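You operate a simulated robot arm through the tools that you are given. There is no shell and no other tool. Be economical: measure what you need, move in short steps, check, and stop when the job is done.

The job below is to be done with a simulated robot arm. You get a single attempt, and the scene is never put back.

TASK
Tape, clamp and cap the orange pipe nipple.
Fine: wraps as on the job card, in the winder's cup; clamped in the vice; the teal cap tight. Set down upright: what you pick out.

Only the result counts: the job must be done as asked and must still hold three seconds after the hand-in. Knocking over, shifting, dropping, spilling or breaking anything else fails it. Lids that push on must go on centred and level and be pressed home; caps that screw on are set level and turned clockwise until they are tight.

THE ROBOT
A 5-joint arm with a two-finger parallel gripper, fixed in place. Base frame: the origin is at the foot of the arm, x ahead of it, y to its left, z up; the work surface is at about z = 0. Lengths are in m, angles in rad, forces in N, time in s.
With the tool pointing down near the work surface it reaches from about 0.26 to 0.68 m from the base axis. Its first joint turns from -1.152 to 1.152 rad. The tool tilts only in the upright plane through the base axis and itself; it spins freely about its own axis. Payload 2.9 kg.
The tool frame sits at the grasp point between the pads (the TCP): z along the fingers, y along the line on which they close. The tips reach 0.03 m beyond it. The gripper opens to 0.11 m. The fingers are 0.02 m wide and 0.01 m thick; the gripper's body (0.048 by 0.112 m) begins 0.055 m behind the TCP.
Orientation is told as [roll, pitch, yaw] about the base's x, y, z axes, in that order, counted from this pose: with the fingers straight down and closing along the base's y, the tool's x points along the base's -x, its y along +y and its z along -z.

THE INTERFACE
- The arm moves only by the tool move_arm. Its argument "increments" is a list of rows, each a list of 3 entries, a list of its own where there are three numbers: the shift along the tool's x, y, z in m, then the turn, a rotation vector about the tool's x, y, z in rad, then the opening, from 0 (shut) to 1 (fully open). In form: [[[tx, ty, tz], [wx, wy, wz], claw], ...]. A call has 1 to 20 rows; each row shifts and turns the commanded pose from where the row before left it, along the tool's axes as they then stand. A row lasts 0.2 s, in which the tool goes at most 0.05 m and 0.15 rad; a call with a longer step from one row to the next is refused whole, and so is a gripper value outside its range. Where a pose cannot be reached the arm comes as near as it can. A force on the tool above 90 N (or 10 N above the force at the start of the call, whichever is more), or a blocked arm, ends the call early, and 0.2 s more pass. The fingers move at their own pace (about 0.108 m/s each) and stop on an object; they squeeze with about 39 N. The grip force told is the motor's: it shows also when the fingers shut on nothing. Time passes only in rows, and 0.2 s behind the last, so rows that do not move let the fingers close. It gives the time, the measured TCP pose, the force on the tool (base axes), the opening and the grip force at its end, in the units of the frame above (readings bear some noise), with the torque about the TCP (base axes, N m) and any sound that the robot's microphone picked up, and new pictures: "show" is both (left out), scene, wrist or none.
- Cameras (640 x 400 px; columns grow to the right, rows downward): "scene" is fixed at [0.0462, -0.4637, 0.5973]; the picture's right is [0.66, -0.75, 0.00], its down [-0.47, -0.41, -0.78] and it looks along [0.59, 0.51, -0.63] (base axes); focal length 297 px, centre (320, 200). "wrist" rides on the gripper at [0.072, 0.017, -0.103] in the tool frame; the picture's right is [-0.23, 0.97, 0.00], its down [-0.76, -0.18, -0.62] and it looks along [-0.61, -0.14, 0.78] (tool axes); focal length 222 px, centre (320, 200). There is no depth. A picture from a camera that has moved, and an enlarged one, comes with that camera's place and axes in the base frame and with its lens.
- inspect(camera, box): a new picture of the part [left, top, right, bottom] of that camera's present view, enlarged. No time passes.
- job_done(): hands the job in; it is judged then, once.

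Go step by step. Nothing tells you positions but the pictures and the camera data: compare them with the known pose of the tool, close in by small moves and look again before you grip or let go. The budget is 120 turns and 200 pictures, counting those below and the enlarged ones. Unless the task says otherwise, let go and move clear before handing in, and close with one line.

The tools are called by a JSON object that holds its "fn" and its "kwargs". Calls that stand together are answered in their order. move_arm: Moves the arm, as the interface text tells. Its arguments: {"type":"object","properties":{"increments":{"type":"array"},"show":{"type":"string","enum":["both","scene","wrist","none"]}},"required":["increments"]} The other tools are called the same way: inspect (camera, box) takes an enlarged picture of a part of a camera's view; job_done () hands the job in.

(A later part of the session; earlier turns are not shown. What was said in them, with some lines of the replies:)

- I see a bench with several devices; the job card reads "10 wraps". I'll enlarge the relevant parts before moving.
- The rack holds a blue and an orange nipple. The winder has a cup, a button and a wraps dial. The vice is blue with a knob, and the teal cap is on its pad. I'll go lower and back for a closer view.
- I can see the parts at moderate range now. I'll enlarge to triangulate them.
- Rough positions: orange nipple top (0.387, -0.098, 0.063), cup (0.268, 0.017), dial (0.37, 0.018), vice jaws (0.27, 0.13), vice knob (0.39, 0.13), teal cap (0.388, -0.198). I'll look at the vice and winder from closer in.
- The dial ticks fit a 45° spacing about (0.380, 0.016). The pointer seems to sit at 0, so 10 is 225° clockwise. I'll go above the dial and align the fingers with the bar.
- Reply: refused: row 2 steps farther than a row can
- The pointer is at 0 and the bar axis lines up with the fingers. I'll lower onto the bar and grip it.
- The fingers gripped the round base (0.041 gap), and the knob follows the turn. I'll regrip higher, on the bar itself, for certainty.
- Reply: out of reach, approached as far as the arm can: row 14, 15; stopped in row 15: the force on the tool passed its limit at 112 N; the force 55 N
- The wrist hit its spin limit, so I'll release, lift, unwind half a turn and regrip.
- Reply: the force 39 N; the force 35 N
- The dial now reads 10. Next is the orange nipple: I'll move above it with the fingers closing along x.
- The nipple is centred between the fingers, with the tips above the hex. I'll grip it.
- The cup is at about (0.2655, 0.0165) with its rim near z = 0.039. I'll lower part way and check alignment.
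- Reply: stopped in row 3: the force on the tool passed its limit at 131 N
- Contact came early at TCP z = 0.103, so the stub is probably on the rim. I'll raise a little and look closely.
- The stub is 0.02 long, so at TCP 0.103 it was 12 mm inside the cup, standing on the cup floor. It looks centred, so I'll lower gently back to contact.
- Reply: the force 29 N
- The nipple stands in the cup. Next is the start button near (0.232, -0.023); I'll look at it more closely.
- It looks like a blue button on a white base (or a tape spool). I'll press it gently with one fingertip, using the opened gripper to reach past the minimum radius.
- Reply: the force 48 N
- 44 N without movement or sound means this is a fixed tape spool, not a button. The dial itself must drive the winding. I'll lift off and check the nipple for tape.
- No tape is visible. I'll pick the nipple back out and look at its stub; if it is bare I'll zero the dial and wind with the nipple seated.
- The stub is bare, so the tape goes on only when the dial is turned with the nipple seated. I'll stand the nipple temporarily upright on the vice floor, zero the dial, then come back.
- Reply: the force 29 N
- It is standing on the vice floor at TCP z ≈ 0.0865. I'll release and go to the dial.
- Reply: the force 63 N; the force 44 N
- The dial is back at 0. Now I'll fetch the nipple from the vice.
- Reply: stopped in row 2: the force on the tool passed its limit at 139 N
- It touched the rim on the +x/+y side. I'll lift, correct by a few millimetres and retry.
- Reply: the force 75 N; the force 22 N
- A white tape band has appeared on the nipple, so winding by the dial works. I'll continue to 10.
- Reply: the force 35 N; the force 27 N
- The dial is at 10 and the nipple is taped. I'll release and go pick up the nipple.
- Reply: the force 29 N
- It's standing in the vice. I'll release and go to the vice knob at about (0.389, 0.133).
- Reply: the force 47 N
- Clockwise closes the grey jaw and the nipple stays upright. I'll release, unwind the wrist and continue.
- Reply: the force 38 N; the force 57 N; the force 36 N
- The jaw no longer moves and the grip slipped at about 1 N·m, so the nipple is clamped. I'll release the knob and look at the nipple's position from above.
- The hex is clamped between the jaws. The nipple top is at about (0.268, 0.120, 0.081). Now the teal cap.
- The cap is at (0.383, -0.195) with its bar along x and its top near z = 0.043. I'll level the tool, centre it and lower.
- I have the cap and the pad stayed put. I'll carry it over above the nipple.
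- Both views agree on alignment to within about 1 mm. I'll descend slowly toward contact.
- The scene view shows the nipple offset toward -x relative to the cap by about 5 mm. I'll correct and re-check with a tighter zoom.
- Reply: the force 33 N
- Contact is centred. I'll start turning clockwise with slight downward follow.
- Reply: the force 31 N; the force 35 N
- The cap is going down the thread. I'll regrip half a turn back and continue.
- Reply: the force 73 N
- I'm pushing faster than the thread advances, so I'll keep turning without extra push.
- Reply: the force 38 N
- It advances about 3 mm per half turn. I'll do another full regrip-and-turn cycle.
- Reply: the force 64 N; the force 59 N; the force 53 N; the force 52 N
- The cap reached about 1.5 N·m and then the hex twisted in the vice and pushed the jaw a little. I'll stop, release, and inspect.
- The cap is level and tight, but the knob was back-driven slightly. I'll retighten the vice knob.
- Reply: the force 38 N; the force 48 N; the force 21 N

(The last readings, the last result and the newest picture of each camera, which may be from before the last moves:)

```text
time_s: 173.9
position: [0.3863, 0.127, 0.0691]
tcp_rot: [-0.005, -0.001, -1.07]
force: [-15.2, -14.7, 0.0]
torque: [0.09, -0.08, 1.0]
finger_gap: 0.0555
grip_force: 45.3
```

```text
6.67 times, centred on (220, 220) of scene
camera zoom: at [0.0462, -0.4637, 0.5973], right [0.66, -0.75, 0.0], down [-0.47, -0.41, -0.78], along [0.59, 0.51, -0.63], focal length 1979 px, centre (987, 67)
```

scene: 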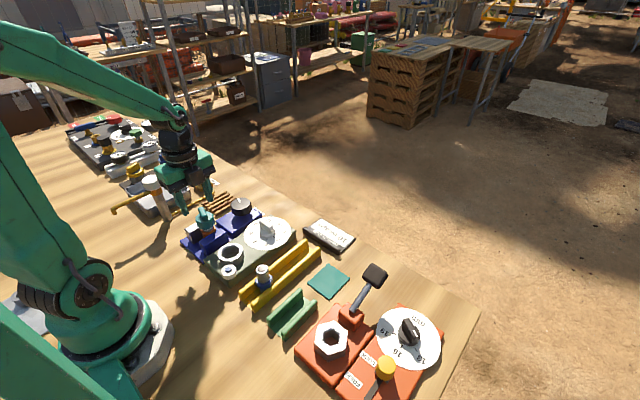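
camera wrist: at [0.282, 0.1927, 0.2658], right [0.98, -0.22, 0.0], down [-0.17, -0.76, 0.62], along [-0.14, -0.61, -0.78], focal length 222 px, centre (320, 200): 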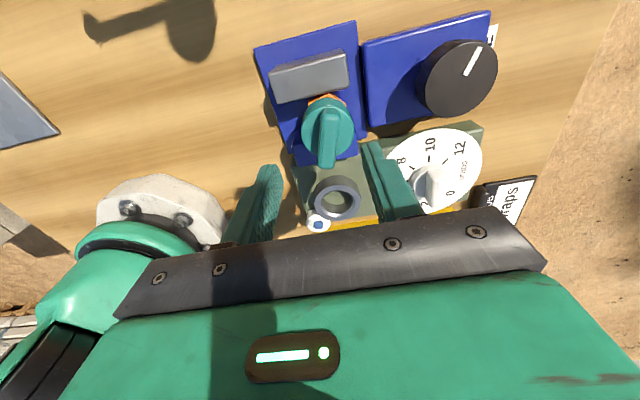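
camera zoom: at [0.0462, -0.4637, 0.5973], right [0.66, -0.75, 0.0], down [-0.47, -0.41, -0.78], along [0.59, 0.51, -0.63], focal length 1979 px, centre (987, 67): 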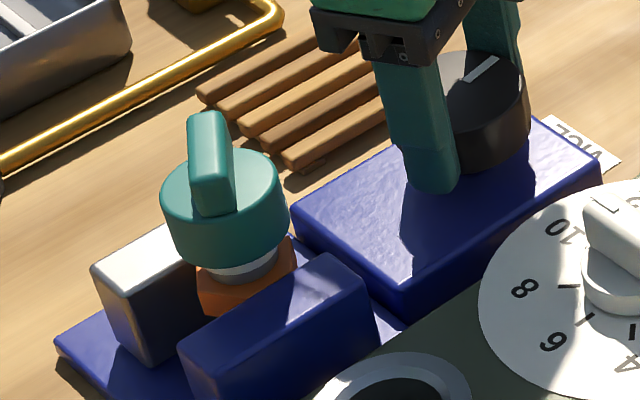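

The knob grip saturates at 1.0 N·m with no more jaw travel, so the hex now sits flat and clamped. I'll release, lift clear and do a final look.

{"fn": "move_arm", "kwargs": {"increments": [[[0, 0, 0], [0, 0, 0], 0.6], [[0, 0, 0], [0, 0, 0], 0.73], [[0, 0, -0.04], [0, 0, 0], 0.73], [[0, 0, -0.04], [0, 0, 0], 0.73], [[0, 0, -0.04], [0, 0, 0], 0.73], [[0, 0, 0], [0, 0, 0], 0.73]], "show": "both"}}

{"fn": "inspect", "kwargs": {"camera": "scene", "box": [180, 195, 240, 250]}}

{"fn": "inspect", "kwargs": {"camera": "wrist", "box": [200, 0, 440, 160]}}

```text
time_s: 175.3
position: [0.3843, 0.1279, 0.1902]
tcp_rot: [-0.002, -0.001, -1.067]
force: [0.6, -0.6, 0.0]
torque: [0.0, 0.03, -0.01]
finger_gap: 0.0802
grip_force: 0.1
camera wrist: at [0.3643, 0.2001, 0.2952], right [0.96, 0.27, 0.0], down [0.21, -0.75, 0.62], along [0.17, -0.6, -0.78], focal length 222 px, centre (320, 200)
```

scene: 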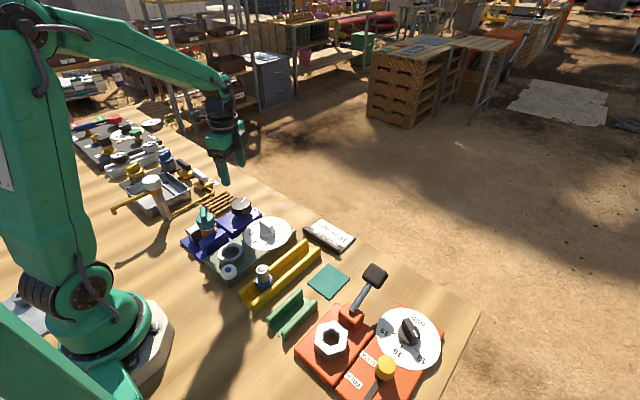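
wrist: 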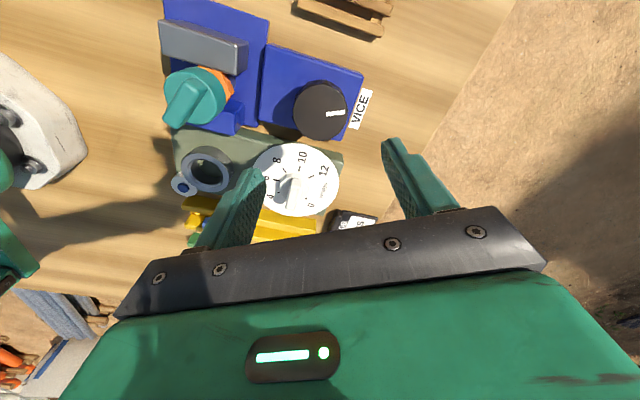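

```text
7.27 times, centred on (210, 222) of scene
camera zoom: at [0.0462, -0.4637, 0.5973], right [0.66, -0.75, 0.0], down [-0.47, -0.41, -0.78], along [0.59, 0.51, -0.63], focal length 2159 px, centre (1120, 36)
```

zoom: 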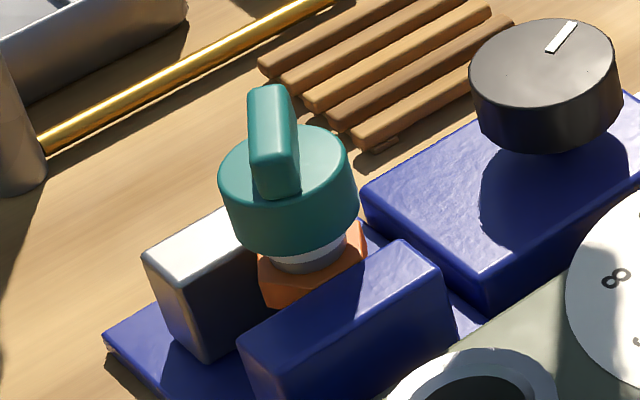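

```text
2.50 times, centred on (320, 80) of wrist
camera zoom: at [0.3643, 0.2001, 0.2952], right [0.96, 0.27, 0.0], down [0.21, -0.75, 0.62], along [0.17, -0.6, -0.78], focal length 555 px, centre (320, 500)
```

zoom: 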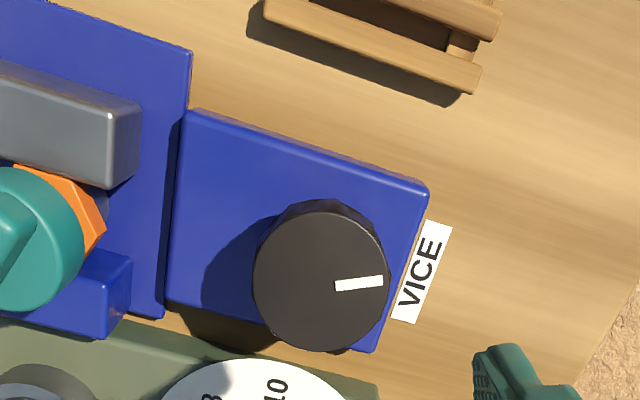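

The taped nipple is upright in the closed vice, the teal cap is on level and tight, and everything else is where it was. I'm handing in.

{"fn": "job_done", "kwargs": {}}

```text
The job is handed in.
```

I wound 10 wraps onto the orange nipple in the winder's cup, clamped it upright in the vice, and screwed the teal cap on until it was tight. Late in the cap tightening the hex turned in the vice, so I retightened the vice afterwards. I didn't turn the cap again to re-check it.
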